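You operate a simulated robot arm through the tools that you are given. There is no shell and no other tool.

The job below is to be done with a simulated two-armed robot. You get a single attempt, and the scene is never put back.

TASK
Scrub the stains off the sink table and the tank lid with soap.
Fine: turn the heater off before you scrub the lid; brush back on the blue mat. What is to be rubbed or washed off counts as gone when no trace of it is left.

It is judged by the outcome, as a careful person would: the job done as asked, and still so three seconds after it is handed in. It fails if anything else is knocked over, pushed out of place, dropped, spilled or broken. A push-on lid holds only when it is set on centred and level and pressed home; a screw cap is set on level and turned clockwise until tight.

THE ROBOT
Two 7-joint arms with fingered hands on one trunk, on a base that drives. Base frame: it is fixed to the floor where the robot stands at the start and does not move with it; the origin is under the middle of the robot, x ahead of it, y to its left, z up. Lengths are in cm, angles in rad, forces in N, time in s.
The left shoulder is at the start at [2.1, 20.8, 132.3], the right one opposite. Places, roughly: black drain lever [100, 0, 100]; blue fill lever [90, 20, 100]; blue plate [-25, 150, 100]; brush [0, 150, 100]; gold plate [-50, 150, 100]; heater knob [70, 0, 90]; soap tin [-10, 170, 90]; table stain [-30, 160, 90]; tank lid [70, 40, 90]; top of the blue mat [-10, 160, 90]. Payload 5 kg a hand.
The TCP of each hand is the grasp point between the finger pads, 4.8 cm short of the fingertips. In the tool frame z runs along the fingers and y along their closing line. Largest opening 16 cm; the body of the gripper starts 5.6 cm behind the TCP. The gripper is a hand of 4 fingers: y runs from the thumb to the fingers, the wrist lies at [-2.6, -14.2, -25.2] in the tool frame, and closing takes about 1.5 s.
Orientation is that of the tool frame in the base frame, as a unit quaternion [x, y, z, w]. With the fingers straight down and the wrist toward the robot, the tool's x, y and z point along [0, 1, 0], [1, 0, 0] and [0, 0, -1] of the base frame.

THE INTERFACE
- The arms move only by the tool step_arm. It takes "left_rows", "right_rows" or both (then of equal length, played together; a hand with none holds still); each is a list of rows, each a list of 3 entries, a list of its own where there are three numbers: the shift along the tool's x, y, z in units of 300 mm (1.0 is 300 mm), then the turn, a rotation vector about the tool's x, y, z in units of 180 degrees (1.0 is 180 degrees), then the finger opening in mm, from 0 to 160. In form: [[[tx, ty, tz], [wx, wy, wz], claw], ...]. A call has 1 to 20 rows; each row is the pose to reach, as a shift and turn from the pose commanded when the call began, along the tool's axes at that moment. A call with a number of a shift or a turn outside -1 to 1 is refused whole. A row lasts 0.2 s, in which the tool goes at most 5 cm and 0.15 rad; a call with a longer step from one row to the next is refused whole, and so is a gripper value outside its range. Where a pose cannot be reached the arm comes as near as it can. A force on the tool above 40 N (or 10 N above the force at the start of the call, whichever is more), or a blocked arm, ends the call early, and 0.2 s more pass. The fingers move at their own pace (about 10.8 cm/s each) and stop on an object; they squeeze with about 31 N. The grip force told is the motor's: it shows also when the fingers shut on nothing. Time passes only in rows, and 0.2 s behind the last, so rows that repeat a pose let the fingers close. It gives the time, the measured TCP pose, the force on the tool (base axes), the opening and the grip force at its end, in the units of the frame above (readings bear some noise), with the torque about the TCP (base axes, N m) and any sound that the robot's microphone picked up, and new pictures: "pictures" is both (left out), scene, wrist or none (wrist: the cameras of the hands that moved).
- Cameras (640 x 400 px; columns grow to the right, rows downward): "scene" is now at [8.7, 5.04, 151.42]; the picture's right is [0.54, -0.84, -0.00], its down [-0.46, -0.29, -0.84] and it looks along [0.71, 0.45, -0.55] (base axes); focal length 286 px, centre (320, 200). "left" rides on the left gripper at [-8.7, -13.3, -18.9] in its tool frame; the picture's right is [-0.83, -0.26, 0.49], its down [0.51, -0.71, 0.49] and it looks along [0.22, 0.66, 0.72] (tool axes); focal length 238 px, centre (320, 200). "right" rides on the right gripper at [8.7, -13.3, -18.9] in its tool frame; the picture's right is [-0.83, 0.26, -0.49], its down [-0.51, -0.71, 0.49] and it looks along [-0.22, 0.66, 0.72] (tool axes); focal length 238 px, centre (320, 200). There is no depth. A picture from a camera that has moved, and an enlarged one, comes with that camera's place and axes in the base frame and with its lens.
- raise_lower(by): slides the trunk up (or, below 0, down) by that many cm; the arms and the scene camera ride with it, the base frame stays. It gives what a move gives, with no picture.
- drive_base(legs): drives the robot by 1 to 6 legs, each [ahead, left, turn to the left] in cm, cm and rad, along the robot's own axes; the way and the turn of a leg run together, so that a leg with both is an arc; at most 150 cm and 3.142 rad a leg. The arms and the cameras ride along, it lands a little off, and it stops where it bumps. It gives what a move gives, and a new picture of the scene camera.
- hand_shape(shape, hand): the hand has 4 fingers and takes this shape, open, in about a second: jaw (thumb against the fingers, like two jaws); tri (thumb and two fingers); tip (a fingertip pinch); poke (one finger out to press); point (the index stretched); flat (the hand flat); cup (the hand cupped); fist (a fist). The gripper value then closes the fingers along that shape, each until it touches; the sizes above hold for jaw. It gives what a move gives, with no picture.
- aim_head(pan, tilt): turns the head with the scene camera to pan (to the left, within 1.501 rad either way) and tilt (down, from -0.506 to 1.204), counted from straight ahead of the robot. It gives what a move gives, and a new picture of the scene camera.
- enlarge(camera, box): a new picture of the part [left, top, right, bottom] of that camera's present view, enlarged. The clock stands still meanwhile.
- close_job(): hands the job in; it is judged then, once.

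Nothing tells you exact positions but the pictures and the camera data. Unless the task says otherwise, let go and move clear before handing in.

The tools are called after "Emit:" as name(argument=value, ...) on one line, values as JSON. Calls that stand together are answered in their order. step_arm: Moves the arms, as the interface text tells. Its arguments: {"type":"object","properties":{"left_rows":{"type":"array"},"right_rows":{"type":"array"},"pictures":{"type":"string","enum":["both","scene","wrist","none"]}},"required":[]} The other tools are called the same way: raise_lower (by) slides the trunk up or down; hand_shape (shape, hand) gives the hand a shape; drive_base (legs) drives the base; aim_head (pan, tilt) turns the head that bears the scene camera; enlarge (camera, box) takes an enlarged picture of a part of a camera's view; close_job () hands the job in.

At the start:

```text
t: 0.0
left_tcp_pos: [61.99, 54.99, 125.15]
left_orientation: [0.707, 0.707, 0.0, 0.0]
left_ft_force: [-0.7, -0.2, -0.7]
left_wrist_torque: [0.0, -0.01, 0.03]
left_opening: 15.97
left_grasp_force: 0.0
left_shape: jaw
right_tcp_pos: [59.94, -0.68, 115.82]
right_orientation: [0.707, 0.707, -0.001, 0.0]
right_ft_force: [0.6, 0.3, 0.0]
right_wrist_torque: [-0.01, -0.01, 0.0]
right_opening: 15.96
right_grasp_force: 0.0
right_shape: jaw
trunk travel left (down, up): [-32.5, 36.5]
robot x, y, heading: [-0.16, 0.13, -0.0]
head pan, tilt: [0.569, 0.578]
```

scene: 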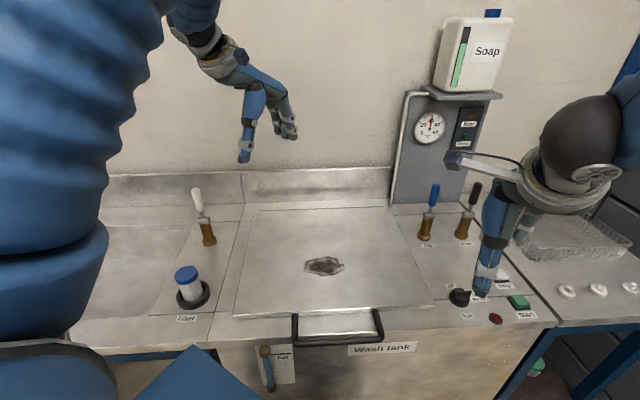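
right: 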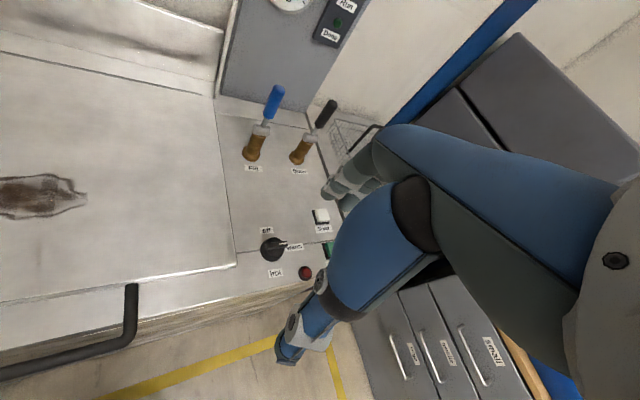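
left: 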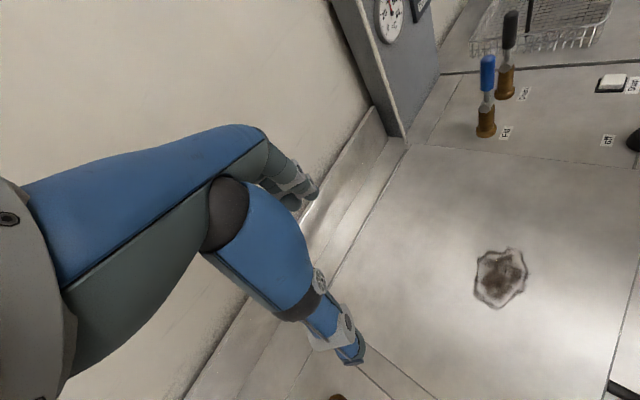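

I see the wash tank with a dark stain on its lid, and the black heater knob on the panel at the right. First I look closely at the knob and the rest of the room.

Emit:
enlarge(camera="scene", box=[400, 240, 560, 340])

Emit:
enlarge(camera="right", box=[220, 180, 380, 300])

Emit:
enlarge(camera="scene", box=[390, 70, 520, 160])

Emit:
aim_head(pan=1.5, tilt=0.55)

```text
4.00 times, centred on (480, 290) of scene
camera zoom: at [8.7, 5.04, 151.42], right [0.54, -0.84, 0.0], down [-0.46, -0.29, -0.84], along [0.71, 0.45, -0.55], focal length 1143 px, centre (-320, -160)
```

zoom: 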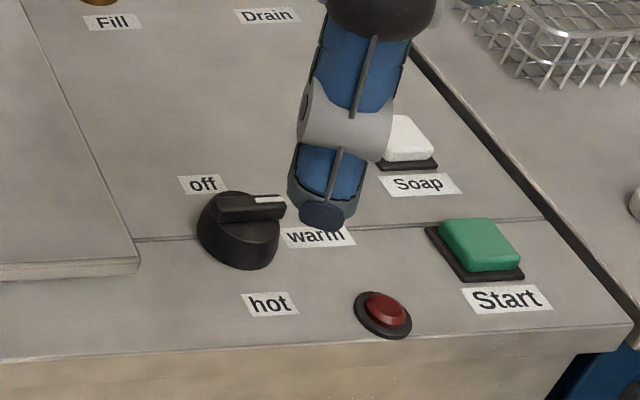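

```text
3.33 times, centred on (300, 240) of right
camera zoom: at [46.8, 7.96, 134.7], right [0.26, -0.83, 0.49], down [-0.71, -0.51, -0.49], along [0.66, -0.22, -0.72], focal length 794 px, centre (387, 67)
```

zoom: 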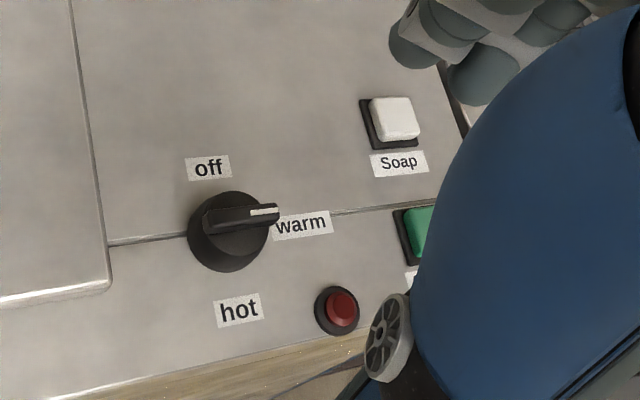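

```text
4.44 times, centred on (455, 115) of scene
camera zoom: at [8.7, 5.04, 151.42], right [0.54, -0.84, 0.0], down [-0.46, -0.29, -0.84], along [0.71, 0.45, -0.55], focal length 1270 px, centre (-280, 578)
```

zoom: 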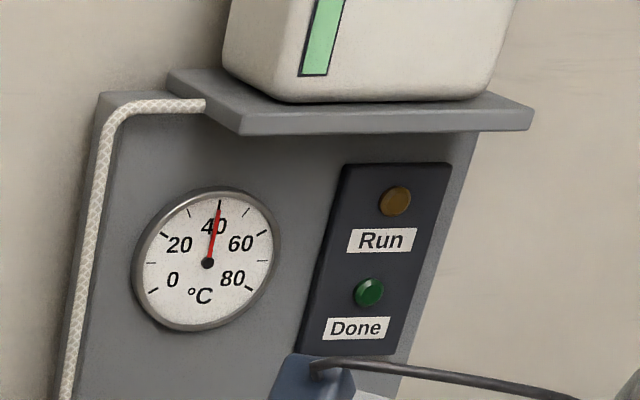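

```text
t: 1.2
left_tcp_pos: [61.94, 54.85, 125.22]
left_orientation: [0.707, 0.707, 0.0, 0.0]
left_ft_force: [0.0, 1.1, 0.6]
left_wrist_torque: [0.01, 0.0, -0.01]
left_opening: 15.96
left_grasp_force: 0.1
left_shape: jaw
right_tcp_pos: [59.94, -0.64, 115.8]
right_orientation: [0.707, 0.707, 0.0, 0.0]
right_ft_force: [0.5, 0.6, 0.3]
right_wrist_torque: [0.01, -0.01, 0.02]
right_opening: 15.99
right_grasp_force: 0.0
right_shape: jaw
trunk travel left (down, up): [-32.5, 36.5]
robot x, y, heading: [0.27, -0.17, 0.003]
head pan, tilt: [1.499, 0.55]
camera scene: at [1.85, 9.2, 151.67], right [1.0, -0.07, 0.0], down [-0.04, -0.52, -0.85], along [0.06, 0.85, -0.52], focal length 286 px, centre (320, 200)
```

scene: 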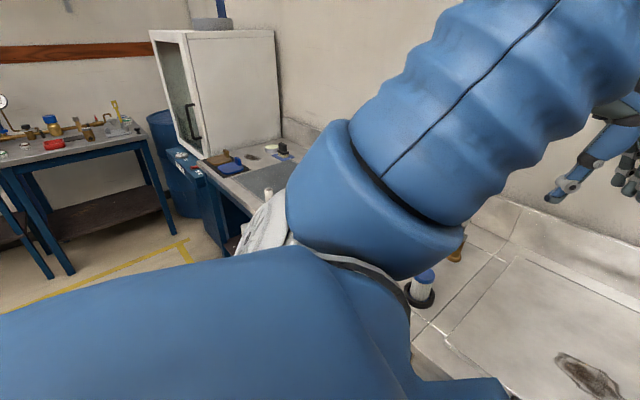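

The knob points to "warm" and has to turn about 90° counter‑clockwise (seen from above) to "off"; I put it at about [70, 0, 88]. I shape the right hand as a fingertip pinch and look at it.

Emit:
hand_shape(hand="right", shape="tip")

Emit:
aim_head(pan=0.1, tilt=0.75)

Emit:
step_arm(right_rows=[[[0, 0.05, 0], [0, 0, -0.04], 70], [[0, 0.1, 0], [0, 0, -0.08], 70], [[0, 0.15, 0], [0, 0, -0.12], 70], [[0, 0.2, 0], [0, 0, -0.16], 70], [[0, 0.2, 0], [0, 0, -0.2], 70], [[0, 0.2, 0], [0, 0, -0.217], 70], [[0, 0.2, 0], [0, 0, -0.217], 70]])

```text
t: 2.1
left_tcp_pos: [61.93, 54.96, 125.27]
left_orientation: [0.707, 0.707, 0.0, 0.0]
left_ft_force: [0.0, 0.1, -0.2]
left_wrist_torque: [0.03, 0.01, 0.02]
left_opening: 15.94
left_grasp_force: 0.1
left_shape: jaw
right_tcp_pos: [60.03, -0.6, 115.75]
right_orientation: [0.707, 0.707, 0.001, 0.0]
right_ft_force: [0.2, -0.4, -0.5]
right_wrist_torque: [0.02, 0.01, 0.01]
right_opening: 15.96
right_grasp_force: 0.1
right_shape: tip
trunk travel left (down, up): [-32.5, 36.5]
robot x, y, heading: [-0.14, 0.49, 0.003]
head pan, tilt: [1.499, 0.55]
```

```text
t: 3.6
left_tcp_pos: [61.92, 55.02, 125.28]
left_orientation: [0.707, 0.707, 0.0, 0.0]
left_ft_force: [-0.1, -0.4, -0.3]
left_wrist_torque: [-0.02, -0.02, -0.02]
left_opening: 15.97
left_grasp_force: 0.0
left_shape: jaw
right_tcp_pos: [59.95, -0.61, 115.84]
right_orientation: [0.707, 0.707, 0.0, 0.0]
right_ft_force: [-0.4, 0.0, 0.9]
right_wrist_torque: [-0.01, 0.0, 0.01]
right_opening: 15.99
right_grasp_force: 0.1
right_shape: tip
trunk travel left (down, up): [-32.5, 36.5]
robot x, y, heading: [0.01, 0.3, -0.001]
head pan, tilt: [0.099, 0.75]
camera scene: at [9.45, 1.07, 149.93], right [0.1, -0.99, 0.0], down [-0.68, -0.07, -0.73], along [0.73, 0.07, -0.68], focal length 286 px, centre (320, 200)
```

scene: 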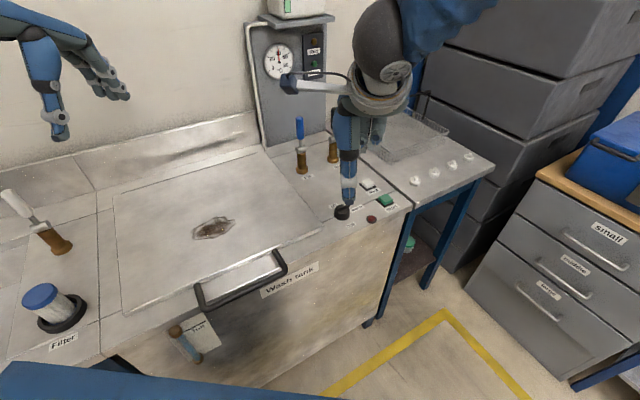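

```text
t: 5.2
left_tcp_pos: [61.85, 55.02, 125.18]
left_orientation: [0.707, 0.707, 0.0, 0.0]
left_ft_force: [0.2, 0.4, 0.1]
left_wrist_torque: [-0.03, -0.05, 0.03]
left_opening: 16.0
left_grasp_force: 0.0
left_shape: jaw
right_tcp_pos: [65.96, -0.69, 115.8]
right_orientation: [0.43, 0.903, -0.001, -0.001]
right_ft_force: [-0.5, 0.5, 0.3]
right_wrist_torque: [-0.05, -0.01, 0.01]
right_opening: 7.07
right_grasp_force: 0.0
right_shape: tip
trunk travel left (down, up): [-32.5, 36.5]
robot x, y, heading: [0.38, -0.24, -0.003]
head pan, tilt: [0.099, 0.75]
camera scene: at [9.42, 1.07, 149.93], right [0.1, -1.0, 0.0], down [-0.68, -0.07, -0.73], along [0.73, 0.07, -0.68], focal length 286 px, centre (320, 200)
camera right: at [50.31, -2.37, 134.72], right [0.73, -0.48, 0.49], down [-0.23, -0.84, -0.49], along [0.65, 0.24, -0.72], focal length 238 px, centre (320, 200)
```

scene: 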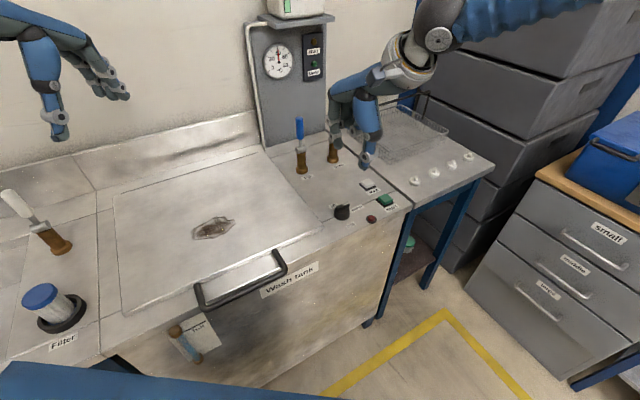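
right: 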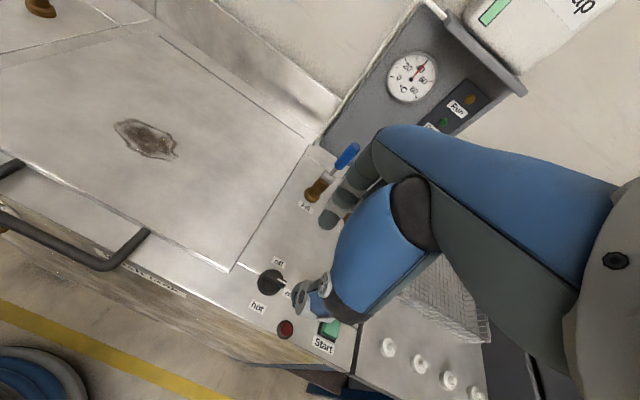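

Emit:
enlarge(camera="scene", box=[290, 160, 410, 235])

Emit:
enlarge(camera="right", box=[220, 220, 380, 320])

```text
5.33 times, centred on (350, 198) of scene
camera zoom: at [9.42, 1.07, 149.93], right [0.1, -1.0, 0.0], down [-0.68, -0.07, -0.73], along [0.73, 0.07, -0.68], focal length 1524 px, centre (160, 213)
```

zoom: 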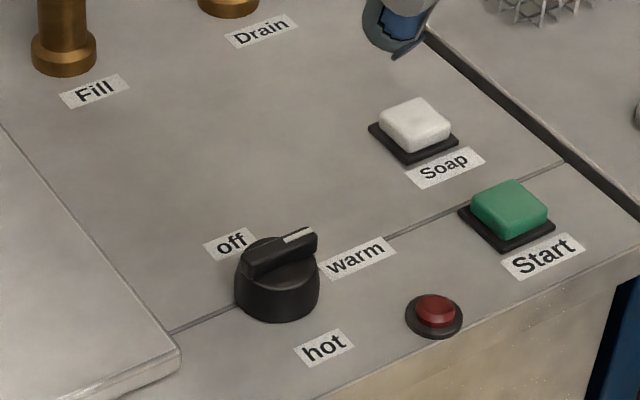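

```text
4.00 times, centred on (300, 270) of right
camera zoom: at [50.31, -2.37, 134.72], right [0.73, -0.48, 0.49], down [-0.23, -0.84, -0.49], along [0.65, 0.24, -0.72], focal length 953 px, centre (400, -80)
```

zoom: 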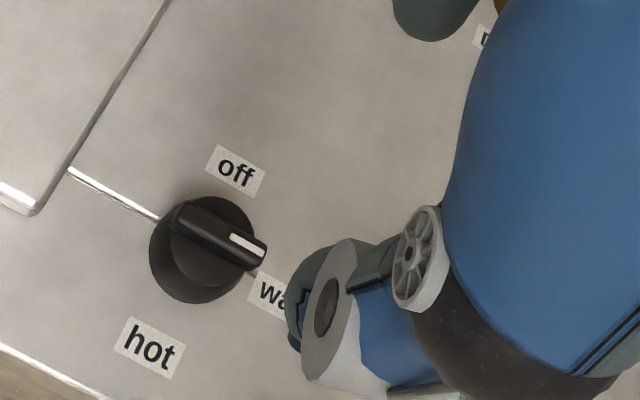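

Emit:
enlarge(camera="right", box=[260, 110, 480, 330])

Emit:
enlarge(camera="scene", box=[310, 40, 440, 180])

```text
1.82 times, centred on (370, 220) of right
camera zoom: at [50.31, -2.37, 134.72], right [0.73, -0.48, 0.49], down [-0.23, -0.84, -0.49], along [0.65, 0.24, -0.72], focal length 433 px, centre (229, 164)
```

zoom: 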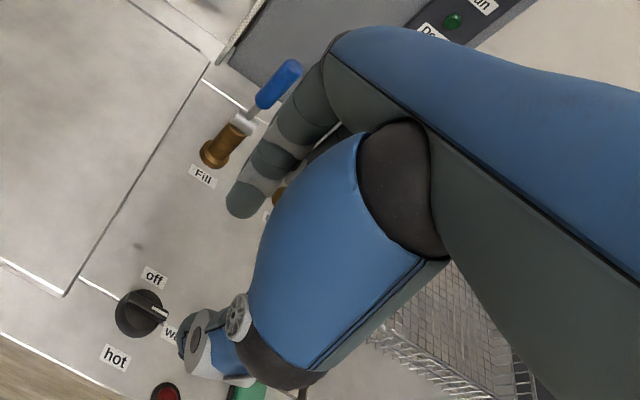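

```text
2.86 times, centred on (375, 110) of scene
camera zoom: at [9.42, 1.07, 149.93], right [0.1, -1.0, 0.0], down [-0.68, -0.07, -0.73], along [0.73, 0.07, -0.68], focal length 817 px, centre (163, 457)
```

zoom: 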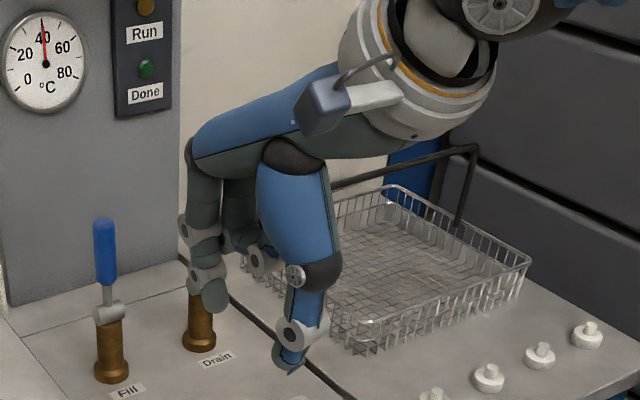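

The knob's ridge is centred at about [69.5, 0, 91.8], pointing at −50°. I lower the pinch over it, stop short and check.

Emit:
step_arm(right_rows=[[[-0.0552, 0.1073, 0.0], [0, 0, 0], 60], [[-0.0552, 0.1073, 0.13], [0, 0, 0], 60], [[-0.0552, 0.1073, 0.26], [0, 0, 0], 60], [[-0.0552, 0.1073, 0.39], [0, 0, 0], 60], [[-0.0552, 0.1073, 0.5], [0, 0, 0], 60], [[-0.0552, 0.1073, 0.527], [0, 0, 0], 60], [[-0.0552, 0.1073, 0.527], [0, 0, 0], 60]])

Emit:
enlarge(camera="scene", box=[290, 135, 410, 235])

Emit:
enlarge(camera="right", box=[240, 180, 400, 320])

```text
t: 6.8
left_tcp_pos: [62.01, 54.97, 125.18]
left_orientation: [0.706, 0.708, 0.0, -0.001]
left_ft_force: [-0.3, -0.3, -0.1]
left_wrist_torque: [0.05, -0.01, -0.03]
left_opening: 15.94
left_grasp_force: 0.1
left_shape: jaw
right_tcp_pos: [69.54, -0.01, 99.83]
right_orientation: [0.43, 0.903, 0.0, 0.0]
right_ft_force: [-0.5, -0.3, 0.4]
right_wrist_torque: [-0.02, 0.02, 0.0]
right_opening: 6.1
right_grasp_force: 0.0
right_shape: tip
trunk travel left (down, up): [-32.5, 36.5]
robot x, y, heading: [0.01, -0.54, 0.001]
head pan, tilt: [0.099, 0.75]
camera scene: at [9.44, 1.04, 149.93], right [0.1, -1.0, 0.0], down [-0.68, -0.07, -0.73], along [0.73, 0.07, -0.68], focal length 286 px, centre (320, 200)
camera right: at [53.93, -1.66, 118.82], right [0.73, -0.49, 0.49], down [-0.23, -0.84, -0.49], along [0.65, 0.24, -0.72], focal length 238 px, centre (320, 200)
```

scene: 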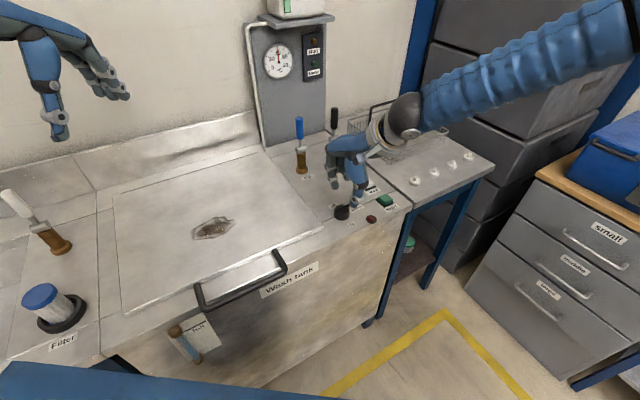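
right: 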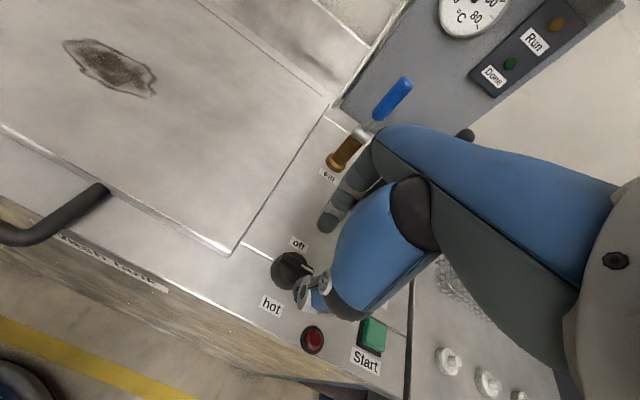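

```text
4.00 times, centred on (350, 185) of scene
camera zoom: at [9.44, 1.04, 149.93], right [0.1, -1.0, 0.0], down [-0.68, -0.07, -0.73], along [0.73, 0.07, -0.68], focal length 1143 px, centre (200, 260)
```

zoom: 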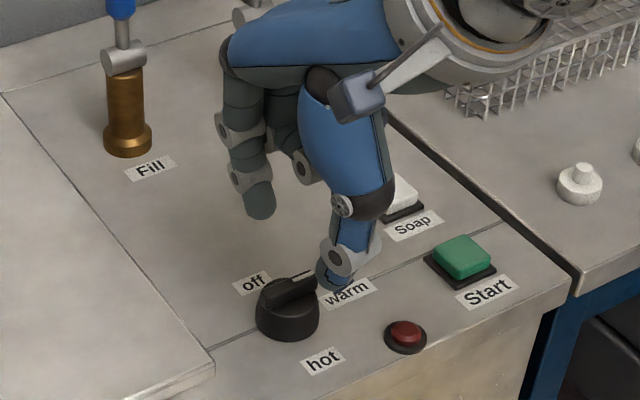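

```text
2.86 times, centred on (320, 250) of right
camera zoom: at [53.93, -1.66, 118.82], right [0.73, -0.49, 0.49], down [-0.23, -0.84, -0.49], along [0.65, 0.24, -0.72], focal length 681 px, centre (320, 57)
```

zoom: 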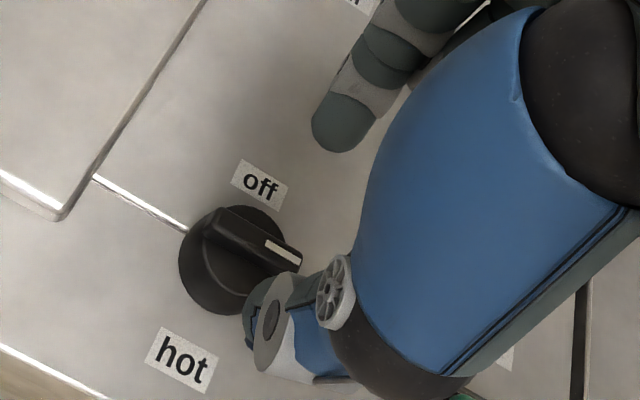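

Emit:
step_arm(right_rows=[[[0, 0, 0.09], [0, 0, 0], 60], [[0, 0, 0.175], [0, 0, 0], 60], [[0, 0, 0.175], [0, 0, 0], 60], [[0, 0, 0.175], [0, 0, 0], 0], [[0, 0, 0.175], [0, 0, 0], 0], [[0, 0, 0.175], [0, 0, 0], 0], [[0, 0, 0.175], [0, 0, 0], 0], [[0, 0, 0.175], [0, 0, 0], 0]])

Emit:
enlarge(camera="scene", box=[290, 135, 410, 235])

Emit:
enlarge(camera="right", box=[240, 180, 400, 320])

```text
t: 8.7
left_tcp_pos: [61.78, 55.07, 125.31]
left_orientation: [0.707, 0.707, 0.0, 0.001]
left_ft_force: [0.7, -0.5, -0.2]
left_wrist_torque: [-0.04, 0.01, 0.03]
left_opening: 15.97
left_grasp_force: 0.2
left_shape: jaw
right_tcp_pos: [69.58, 0.29, 95.03]
right_orientation: [0.431, 0.902, 0.002, 0.002]
right_ft_force: [6.7, 2.5, 32.3]
right_wrist_torque: [0.48, -0.58, -0.04]
right_opening: 2.06
right_grasp_force: 31.2
right_shape: tip
trunk travel left (down, up): [-32.5, 36.5]
robot x, y, heading: [0.05, -0.24, 0.003]
head pan, tilt: [0.099, 0.75]
camera scene: at [9.27, 1.08, 149.96], right [0.1, -0.99, 0.0], down [-0.68, -0.07, -0.73], along [0.73, 0.07, -0.68], focal length 286 px, centre (320, 200)
camera right: at [53.86, -1.56, 113.91], right [0.72, -0.49, 0.49], down [-0.23, -0.84, -0.49], along [0.65, 0.24, -0.72], focal length 238 px, centre (320, 200)
```

scene: 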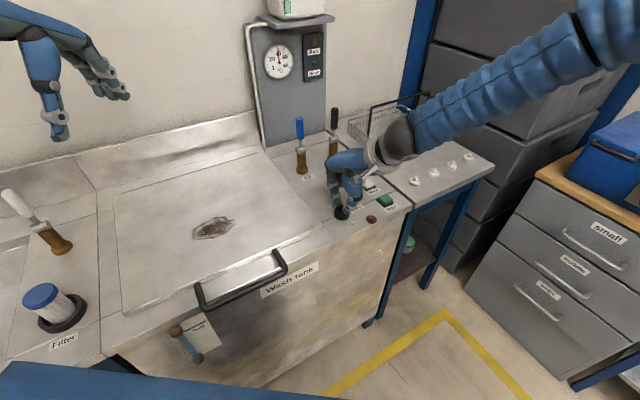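
right: 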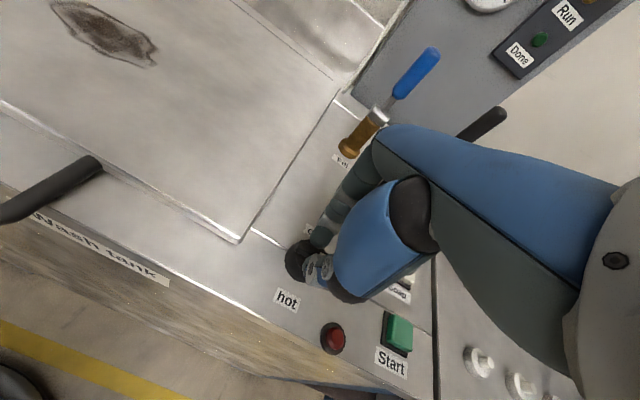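

```text
4.00 times, centred on (350, 185) of scene
camera zoom: at [9.27, 1.08, 149.96], right [0.1, -0.99, 0.0], down [-0.68, -0.07, -0.73], along [0.73, 0.07, -0.68], focal length 1143 px, centre (200, 260)
```

zoom: 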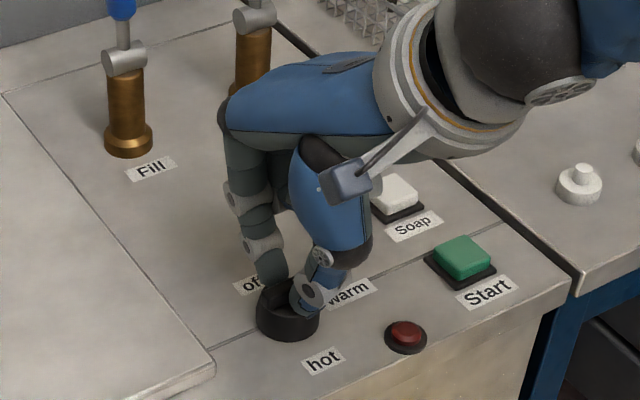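

```text
2.86 times, centred on (320, 250) of right
camera zoom: at [53.86, -1.56, 113.91], right [0.72, -0.49, 0.49], down [-0.23, -0.84, -0.49], along [0.65, 0.24, -0.72], focal length 681 px, centre (320, 57)
```

zoom: 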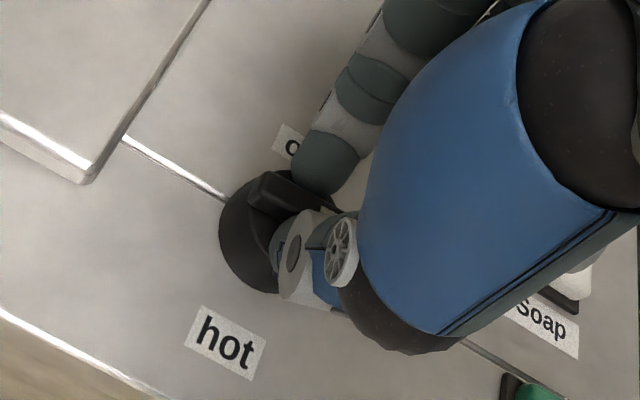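

The pinch holds the ridge; I ease the downward press and turn counter‑clockwise in stages.

Emit:
step_arm(right_rows=[[[0, 0, -0.012], [0, 0, 0], 0], [[0, 0, -0.012], [0, 0, -0.042], 0], [[0, 0, -0.012], [0, 0, -0.084], 0], [[0, 0, -0.012], [0, 0, -0.126], 0], [[0, 0, -0.012], [0, 0, -0.168], 0], [[0, 0, -0.012], [0, 0, -0.21], 0], [[0, 0, -0.012], [0, 0, -0.25], 0], [[0, 0, -0.012], [0, 0, -0.25], 0]])

Emit:
enlarge(camera="scene", box=[290, 135, 410, 235])

Emit:
enlarge(camera="right", box=[240, 180, 400, 320])

```text
t: 10.4
left_tcp_pos: [61.81, 55.07, 125.14]
left_orientation: [0.708, 0.706, 0.0, 0.0]
left_ft_force: [0.2, 0.0, 0.0]
left_wrist_torque: [-0.01, 0.04, 0.0]
left_opening: 15.96
left_grasp_force: 0.2
left_shape: jaw
right_tcp_pos: [69.41, 0.25, 95.14]
right_orientation: [0.052, 0.999, 0.0, 0.0]
right_ft_force: [8.6, 9.8, 18.3]
right_wrist_torque: [1.02, -0.41, 0.01]
right_opening: 1.93
right_grasp_force: 30.7
right_shape: tip
trunk travel left (down, up): [-32.5, 36.5]
robot x, y, heading: [-0.22, 0.07, 0.003]
head pan, tilt: [0.099, 0.75]
camera scene: at [9.39, 1.16, 149.94], right [0.1, -0.99, 0.0], down [-0.68, -0.07, -0.73], along [0.73, 0.07, -0.68], focal length 286 px, centre (320, 200)
camera right: at [59.56, -12.18, 114.04], right [0.86, 0.17, 0.49], down [0.43, -0.76, -0.49], along [0.28, 0.63, -0.72], focal length 238 px, centre (320, 200)
```

scene: 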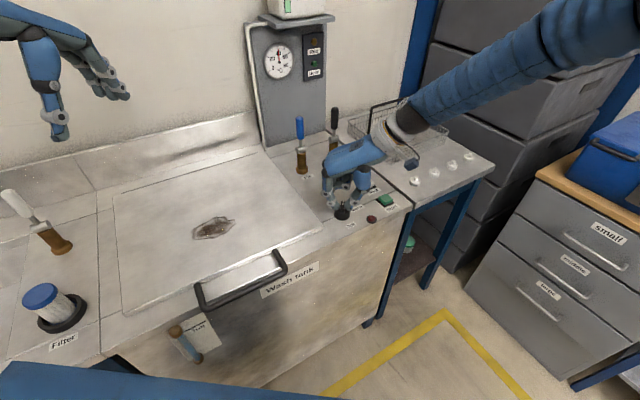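
right: 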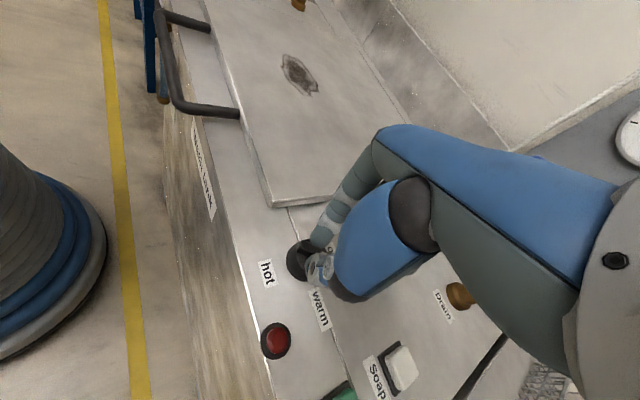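

```text
4.00 times, centred on (350, 185) of scene
camera zoom: at [9.39, 1.16, 149.94], right [0.1, -0.99, 0.0], down [-0.68, -0.07, -0.73], along [0.73, 0.07, -0.68], focal length 1143 px, centre (200, 260)
```

zoom: 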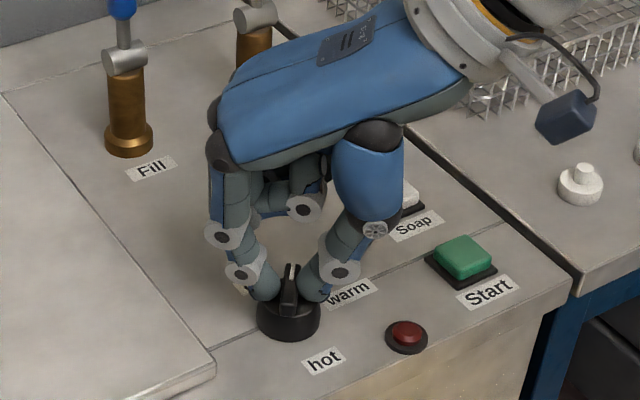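

```text
2.86 times, centred on (320, 250) of right
camera zoom: at [59.56, -12.18, 114.04], right [0.86, 0.17, 0.49], down [0.43, -0.76, -0.49], along [0.28, 0.63, -0.72], focal length 681 px, centre (320, 57)
```

zoom: 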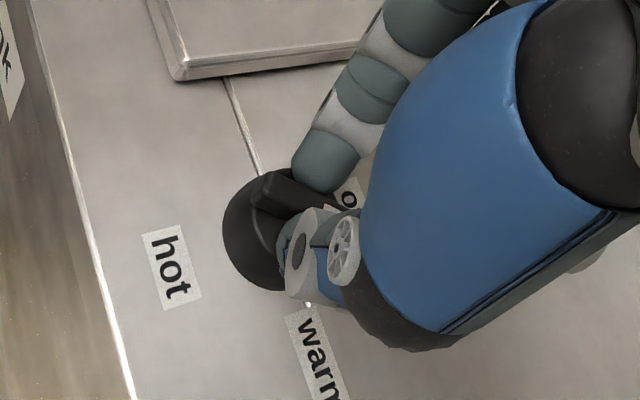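

Emit:
step_arm(right_rows=[[[0, 0, -0.01], [0, 0, -0.042], 0], [[0, 0, -0.01], [0, 0, -0.084], 0], [[0, 0, -0.01], [0, 0, -0.126], 0], [[0, 0, -0.01], [0, 0, -0.168], 0], [[0, 0, -0.01], [0, 0, -0.21], 0], [[0, 0, -0.01], [0, 0, -0.25], 0], [[0, 0, -0.01], [0, 0, -0.25], 0]])

Emit:
enlarge(camera="scene", box=[290, 135, 410, 235])

Emit:
enlarge(camera="right", box=[240, 180, 400, 320])

```text
t: 12.1
left_tcp_pos: [61.89, 55.01, 125.21]
left_orientation: [0.707, 0.707, 0.0, 0.0]
left_ft_force: [0.7, 0.5, 0.1]
left_wrist_torque: [-0.01, 0.04, 0.01]
left_opening: 15.96
left_grasp_force: 0.0
left_shape: jaw
right_tcp_pos: [69.4, 0.22, 95.48]
right_orientation: [-0.334, 0.943, 0.0, 0.0]
right_ft_force: [5.6, 10.5, -1.3]
right_wrist_torque: [0.63, -0.11, -0.19]
right_opening: 1.82
right_grasp_force: 31.1
right_shape: tip
trunk travel left (down, up): [-32.5, 36.5]
robot x, y, heading: [0.18, 0.11, -0.001]
head pan, tilt: [0.099, 0.75]
camera scene: at [9.5, 1.11, 149.93], right [0.1, -1.0, 0.0], down [-0.68, -0.07, -0.73], along [0.73, 0.07, -0.68], focal length 286 px, centre (320, 200)
camera right: at [71.26, -15.69, 114.29], right [0.48, 0.73, 0.49], down [0.84, -0.23, -0.49], along [-0.24, 0.65, -0.72], focal length 238 px, centre (320, 200)
```

scene: 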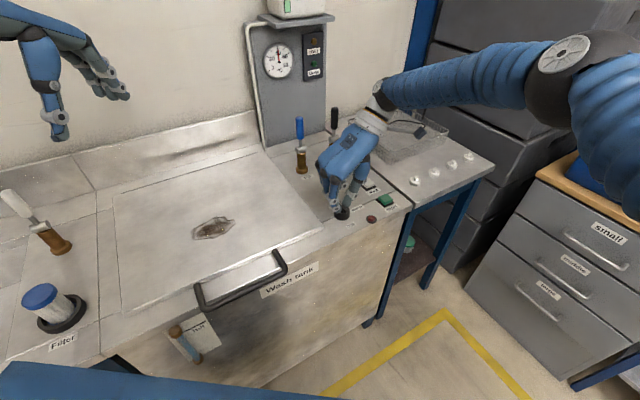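
right: 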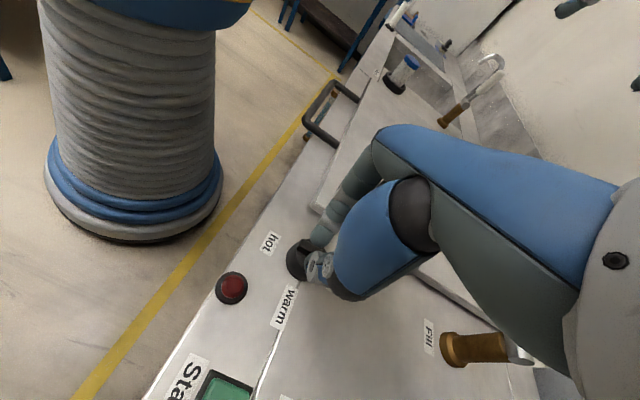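

```text
4.00 times, centred on (350, 185) of scene
camera zoom: at [9.5, 1.11, 149.93], right [0.1, -1.0, 0.0], down [-0.68, -0.07, -0.73], along [0.73, 0.07, -0.68], focal length 1143 px, centre (200, 260)
```

zoom: 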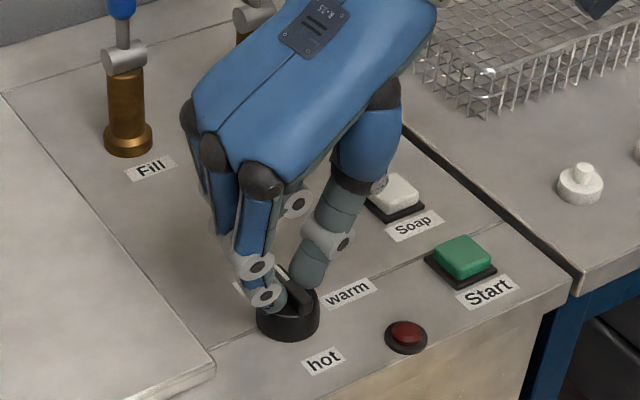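

```text
2.86 times, centred on (320, 250) of right
camera zoom: at [71.26, -15.69, 114.29], right [0.48, 0.73, 0.49], down [0.84, -0.23, -0.49], along [-0.24, 0.65, -0.72], focal length 681 px, centre (320, 57)
```

zoom: 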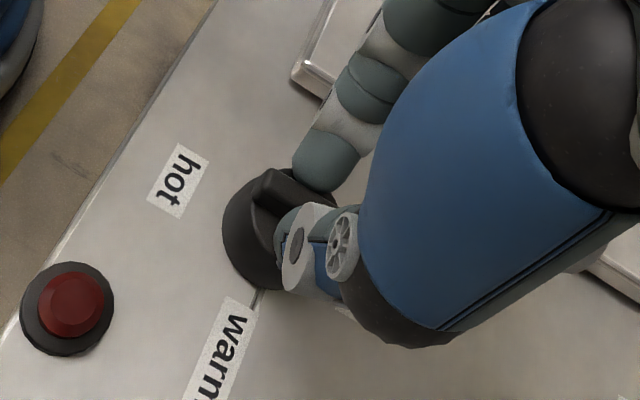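

The hand has turned the full 90°. I open, lift straight up and check where the pointer stands.

Emit:
step_arm(right_rows=[[[0, 0, 0], [0, 0, 0], 50], [[0, 0, 0], [0, 0, 0], 50], [[0, 0, 0], [0, 0, 0], 50], [[0, 0, -0.05], [0, 0, 0], 50], [[0, 0, -0.2], [0, 0, 0], 50], [[0, 0, -0.35], [0, 0, 0], 50], [[0, 0, -0.5], [0, 0, 0], 50], [[0, 0, -0.6], [0, 0, 0.04], 50], [[0, -0.05, -0.65], [0, 0, 0.08], 50], [[0, -0.1, -0.65], [0, 0, 0.12], 50], [[0, -0.1, -0.65], [0, 0, 0.16], 50], [[0, -0.1, -0.65], [0, 0, 0.2], 50]], pictures="scene")

Emit:
enlarge(camera="scene", box=[290, 135, 410, 235])

Emit:
enlarge(camera="right", box=[160, 180, 400, 360])

```text
t: 14.7
left_tcp_pos: [61.79, 54.9, 125.29]
left_orientation: [0.708, 0.707, 0.002, 0.001]
left_ft_force: [-0.3, -0.6, 0.3]
left_wrist_torque: [0.0, -0.04, 0.02]
left_opening: 15.97
left_grasp_force: 0.1
left_shape: jaw
right_tcp_pos: [71.43, -2.22, 114.96]
right_orientation: [-0.026, 1.0, 0.0, 0.0]
right_ft_force: [0.3, -1.1, 0.2]
right_wrist_torque: [0.08, -0.03, -0.01]
right_opening: 4.95
right_grasp_force: 0.1
right_shape: tip
trunk travel left (down, up): [-32.5, 36.5]
robot x, y, heading: [-0.19, -0.05, -0.005]
head pan, tilt: [0.099, 0.75]
camera scene: at [9.42, 1.02, 149.93], right [0.1, -0.99, 0.0], down [-0.68, -0.07, -0.73], along [0.73, 0.07, -0.68], focal length 286 px, centre (320, 200)
```

scene: 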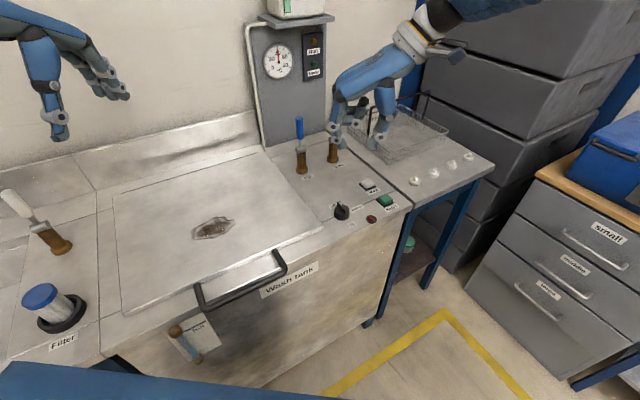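

```text
4.00 times, centred on (350, 185) of scene
camera zoom: at [9.42, 1.02, 149.93], right [0.1, -0.99, 0.0], down [-0.68, -0.07, -0.73], along [0.73, 0.07, -0.68], focal length 1143 px, centre (200, 260)
```

zoom: 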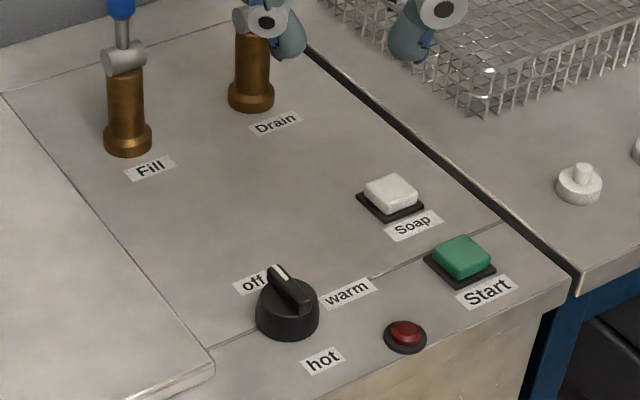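

```text
2.22 times, centred on (280, 270) of right
camera zoom: at [63.49, -16.0, 133.82], right [0.82, 0.3, 0.49], down [0.54, -0.68, -0.49], along [0.18, 0.67, -0.72], focal length 530 px, centre (409, 44)
```

zoom: 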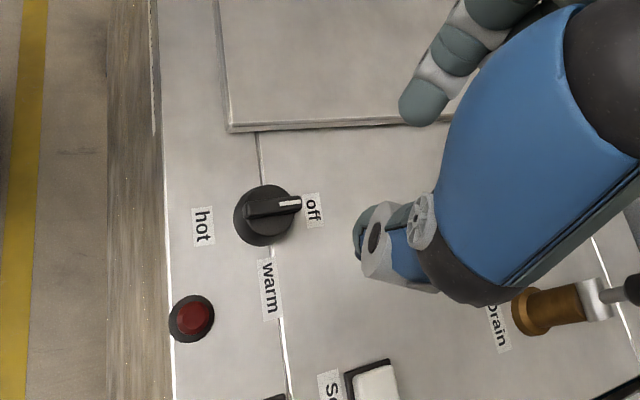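

The pointer now stands at "off". I raise the trunk for clearance and turn left towards the sink table.

Emit:
raise_lower(by=15)

Emit:
drive_base(legs=[[0, 0, 0.8]])

Emit:
aim_head(pan=0.75, tilt=0.6)

```text
t: 16.4
left_tcp_pos: [61.98, 55.01, 140.17]
left_orientation: [0.707, 0.707, 0.0, 0.0]
left_ft_force: [-0.7, -0.5, -0.2]
left_wrist_torque: [0.03, 0.01, -0.02]
left_opening: 15.93
left_grasp_force: 0.1
left_shape: jaw
right_tcp_pos: [71.37, -2.25, 129.9]
right_orientation: [-0.026, 1.0, 0.0, -0.001]
right_ft_force: [0.8, 0.4, -0.4]
right_wrist_torque: [-0.01, 0.0, 0.01]
right_opening: 4.96
right_grasp_force: 0.0
right_shape: tip
trunk travel left (down, up): [-47.5, 21.5]
robot x, y, heading: [0.01, -0.2, 0.004]
head pan, tilt: [0.099, 0.75]
```

```text
t: 18.9
left_tcp_pos: [4.09, 82.67, 140.19]
left_orientation: [0.378, 0.926, -0.001, 0.0]
left_ft_force: [-0.2, 0.8, 0.0]
left_wrist_torque: [0.01, -0.02, 0.04]
left_opening: 15.95
left_grasp_force: 0.1
left_shape: jaw
right_tcp_pos: [51.42, 49.54, 129.77]
right_orientation: [-0.412, 0.911, 0.0, 0.001]
right_ft_force: [-0.3, 0.4, 0.2]
right_wrist_torque: [0.0, 0.0, 0.02]
right_opening: 4.95
right_grasp_force: 0.0
right_shape: tip
trunk travel left (down, up): [-47.5, 21.5]
robot x, y, heading: [-0.02, 0.04, 0.8]
head pan, tilt: [0.099, 0.75]
camera scene: at [6.06, 7.48, 164.93], right [0.78, -0.63, 0.0], down [-0.43, -0.53, -0.73], along [0.46, 0.57, -0.68], focal length 286 px, centre (320, 200)
```

scene: 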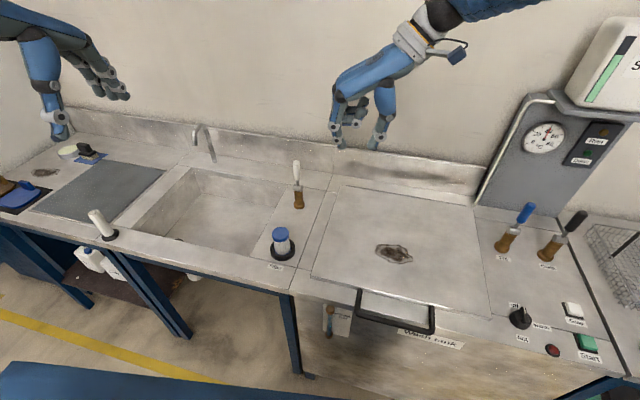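

```text
t: 19.9
left_tcp_pos: [4.07, 82.62, 140.24]
left_orientation: [0.378, 0.926, 0.0, 0.0]
left_ft_force: [-0.7, 0.4, 0.0]
left_wrist_torque: [0.0, -0.01, 0.01]
left_opening: 15.96
left_grasp_force: 0.1
left_shape: jaw
right_tcp_pos: [51.56, 49.56, 129.92]
right_orientation: [-0.412, 0.911, 0.0, 0.0]
right_ft_force: [-0.5, 0.3, 0.4]
right_wrist_torque: [-0.01, 0.01, 0.0]
right_opening: 4.97
right_grasp_force: 0.0
right_shape: tip
trunk travel left (down, up): [-47.5, 21.5]
robot x, y, heading: [-0.33, 0.3, 0.798]
head pan, tilt: [0.75, 0.6]
camera scene: at [1.12, 9.84, 166.21], right [1.0, -0.03, 0.0], down [-0.01, -0.57, -0.82], along [0.02, 0.82, -0.57], focal length 286 px, centre (320, 200)
```

scene: 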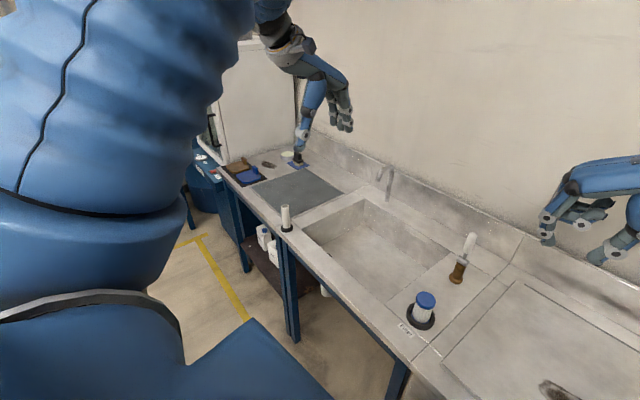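

The bench runs diagonally; the sink table with mat, brush and stain lies to the left. I zoom in on it.

Emit:
aim_head(pan=0.3, tilt=0.5)

Emit:
enlarge(camera="scene", box=[80, 80, 280, 220])

```text
t: 20.8
left_tcp_pos: [4.18, 82.65, 140.13]
left_orientation: [0.378, 0.926, 0.0, 0.001]
left_ft_force: [-0.4, -0.5, -0.1]
left_wrist_torque: [-0.01, -0.01, 0.04]
left_opening: 15.98
left_grasp_force: 0.1
left_shape: jaw
right_tcp_pos: [51.53, 49.34, 129.88]
right_orientation: [-0.411, 0.912, 0.0, 0.0]
right_ft_force: [1.1, -0.2, 1.0]
right_wrist_torque: [-0.01, 0.01, 0.02]
right_opening: 4.96
right_grasp_force: 0.0
right_shape: tip
trunk travel left (down, up): [-47.5, 21.5]
robot x, y, heading: [-0.14, 0.09, 0.793]
head pan, tilt: [0.3, 0.499]
camera scene: at [5.04, 9.1, 167.12], right [0.89, -0.46, 0.0], down [-0.22, -0.43, -0.88], along [0.4, 0.78, -0.48], focal length 286 px, centre (320, 200)
```

scene: 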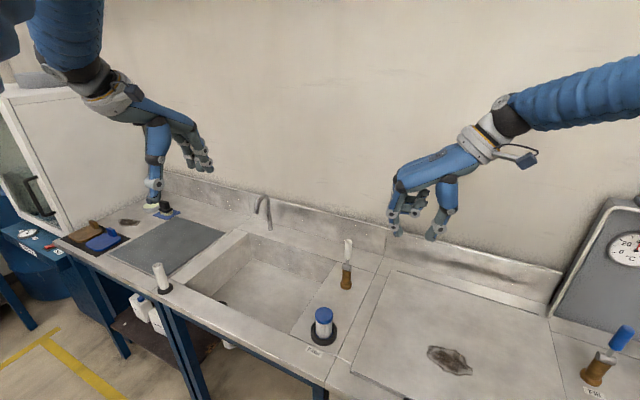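

```text
2.86 times, centred on (180, 150) of scene
camera zoom: at [5.04, 9.1, 167.12], right [0.89, -0.46, 0.0], down [-0.22, -0.43, -0.88], along [0.4, 0.78, -0.48], focal length 817 px, centre (720, 343)
```

zoom: 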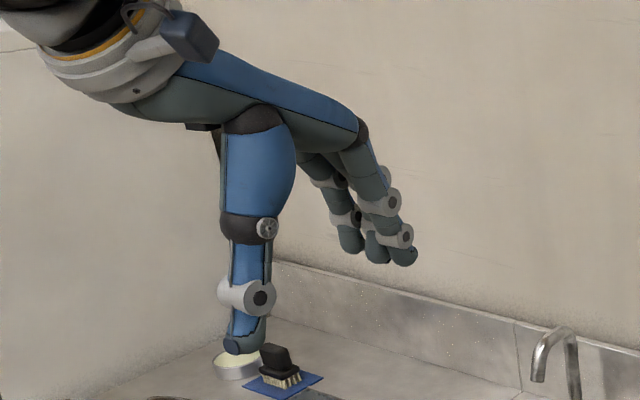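

Bench front edge runs at about 36° to my axes; brush near [-8, 161], soap tin near [-15, 168], stain near [-25, 161], with a white cabinet just left of them. I pull the left hand inward before driving along the bench.

Emit:
step_arm(left_rows=[[[-0.14, 0, 0], [0, 0, 0], 160], [[-0.28, 0, 0], [0, 0, 0], 160], [[-0.42, 0, 0], [0, 0, 0], 160], [[-0.56, 0, 0], [0, 0, 0], 160], [[-0.7, 0, 0], [0, 0, 0], 160], [[-0.83, 0, 0], [0, 0, 0], 160]], right_rows=[[[0, -0.06, 0], [0, 0, 0.04], 50], [[0, -0.12, 0], [0, 0, 0.08], 50], [[0, -0.18, 0], [0, 0, 0.12], 50], [[0, -0.24, 0], [0, 0, 0.16], 50], [[0, -0.3, 0], [0, 0, 0.2], 50], [[0, -0.33, 0], [0, 0, 0.22], 50]], pictures="none")

Emit:
drive_base(legs=[[0, 0, -0.17], [3, 70, 0]])

```text
t: 22.2
left_tcp_pos: [21.91, 65.04, 140.32]
left_orientation: [0.378, 0.926, 0.001, 0.0]
left_ft_force: [0.0, 0.9, 0.2]
left_wrist_torque: [0.07, 0.02, 0.03]
left_opening: 15.97
left_grasp_force: 0.1
left_shape: jaw
right_tcp_pos: [59.01, 42.88, 129.92]
right_orientation: [-0.077, 0.997, 0.001, -0.001]
right_ft_force: [0.0, -1.7, -0.2]
right_wrist_torque: [0.04, 0.06, -0.02]
right_opening: 4.94
right_grasp_force: 0.1
right_shape: tip
trunk travel left (down, up): [-47.5, 21.5]
robot x, y, heading: [-0.28, -0.07, 0.799]
head pan, tilt: [0.3, 0.499]
```

```text
t: 26.8
left_tcp_pos: [-6.25, 119.63, 140.21]
left_orientation: [0.456, 0.89, 0.0, -0.001]
left_ft_force: [-0.8, 0.2, 0.1]
left_wrist_torque: [0.02, 0.01, -0.01]
left_opening: 15.97
left_grasp_force: 0.0
left_shape: jaw
right_tcp_pos: [26.67, 91.28, 129.8]
right_orientation: [0.007, 1.0, 0.0, 0.0]
right_ft_force: [-0.1, 0.1, 0.1]
right_wrist_torque: [-0.02, 0.0, 0.0]
right_opening: 4.93
right_grasp_force: 0.0
right_shape: tip
trunk travel left (down, up): [-47.5, 21.5]
robot x, y, heading: [-38.93, 59.16, 0.628]
head pan, tilt: [0.3, 0.499]
camera scene: at [-32.31, 67.19, 167.12], right [0.8, -0.6, 0.0], down [-0.29, -0.38, -0.88], along [0.53, 0.7, -0.48], focal length 286 px, centre (320, 200)
```

scene: 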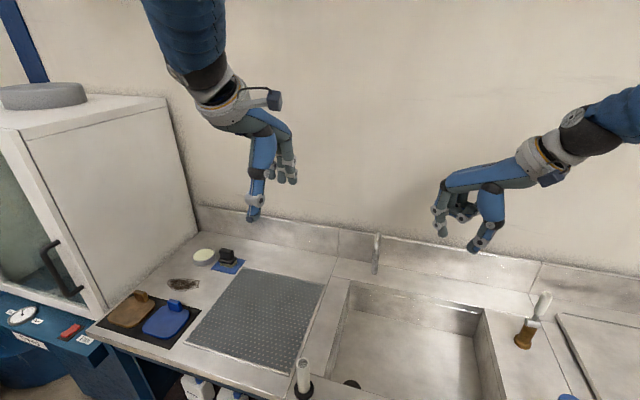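

Emit:
drive_base(legs=[[1, 34, 0]])

Emit:
aim_head(pan=0.25, tilt=0.7)

```text
t: 29.0
left_tcp_pos: [-25.35, 147.93, 140.2]
left_orientation: [0.456, 0.89, 0.0, 0.0]
left_ft_force: [-0.5, 0.2, 0.4]
left_wrist_torque: [-0.03, 0.02, 0.02]
left_opening: 15.98
left_grasp_force: 0.1
left_shape: jaw
right_tcp_pos: [7.51, 119.51, 129.94]
right_orientation: [0.007, 1.0, -0.001, 0.0]
right_ft_force: [-0.5, 1.0, -0.3]
right_wrist_torque: [0.01, 0.01, 0.02]
right_opening: 4.94
right_grasp_force: 0.1
right_shape: tip
trunk travel left (down, up): [-47.5, 21.5]
robot x, y, heading: [-58.32, 87.47, 0.626]
head pan, tilt: [0.3, 0.499]
camera scene: at [-51.49, 95.49, 167.12], right [0.8, -0.6, 0.0], down [-0.29, -0.38, -0.88], along [0.53, 0.7, -0.48], focal length 286 px, centre (320, 200)
```

scene: 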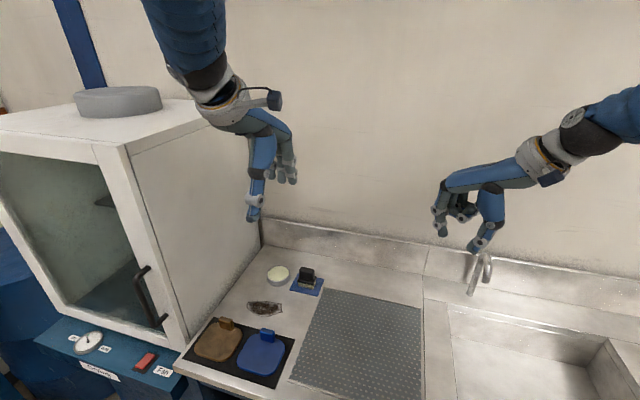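

```text
t: 29.7
left_tcp_pos: [-25.48, 147.97, 140.27]
left_orientation: [0.456, 0.89, 0.0, 0.001]
left_ft_force: [0.4, -0.2, 0.0]
left_wrist_torque: [-0.01, -0.03, 0.02]
left_opening: 15.97
left_grasp_force: 0.0
left_shape: jaw
right_tcp_pos: [7.32, 119.71, 129.81]
right_orientation: [0.007, 1.0, 0.001, 0.0]
right_ft_force: [0.1, 1.1, 0.1]
right_wrist_torque: [-0.04, -0.01, -0.03]
right_opening: 4.98
right_grasp_force: 0.0
right_shape: tip
trunk travel left (down, up): [-47.5, 21.5]
robot x, y, heading: [-58.3, 87.15, 0.625]
head pan, tilt: [0.25, 0.7]
camera scene: at [-51.57, 94.81, 165.36], right [0.77, -0.64, 0.0], down [-0.41, -0.49, -0.77], along [0.49, 0.59, -0.64], focal length 286 px, centre (320, 200)
```

scene: 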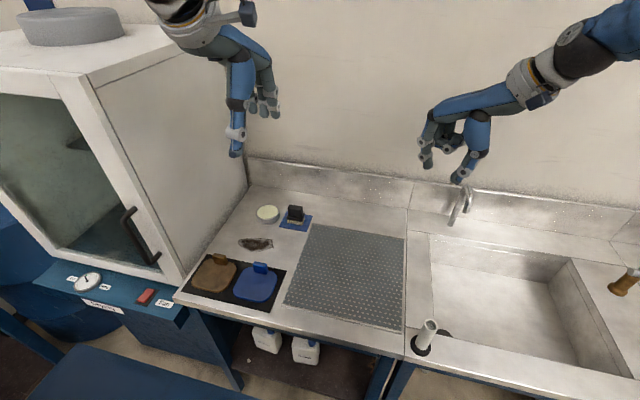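

Emit:
enlarge(camera="scene", box=[200, 180, 360, 280])

Emit:
enlarge(camera="left", box=[0, 0, 640, 400])

```text
4.00 times, centred on (280, 230) of scene
camera zoom: at [-51.57, 94.81, 165.36], right [0.77, -0.64, 0.0], down [-0.41, -0.49, -0.77], along [0.49, 0.59, -0.64], focal length 1143 px, centre (480, 80)
```

zoom: 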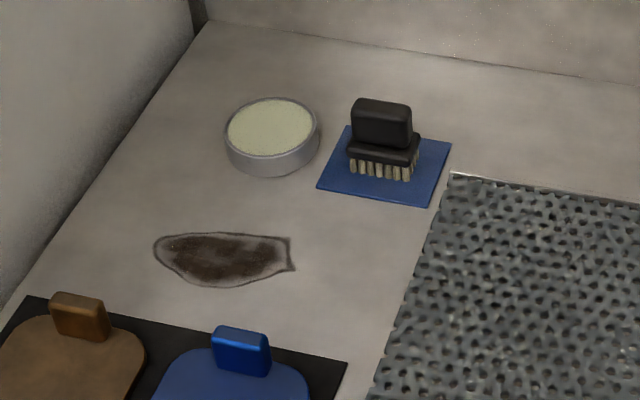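

```text
1.00 times, centred on (320, 200) of left (not enlarged: the box is as wide or as high as the picture)
camera zoom: at [-31.08, 133.24, 159.06], right [0.28, -0.83, -0.49], down [-0.87, 0.0, -0.49], along [0.4, 0.56, -0.72], focal length 238 px, centre (320, 200)
```

zoom: 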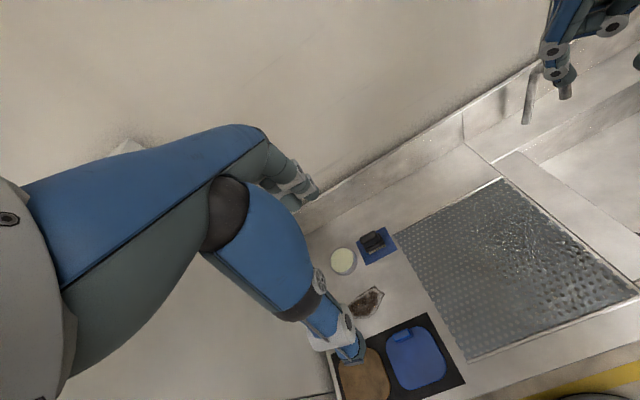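

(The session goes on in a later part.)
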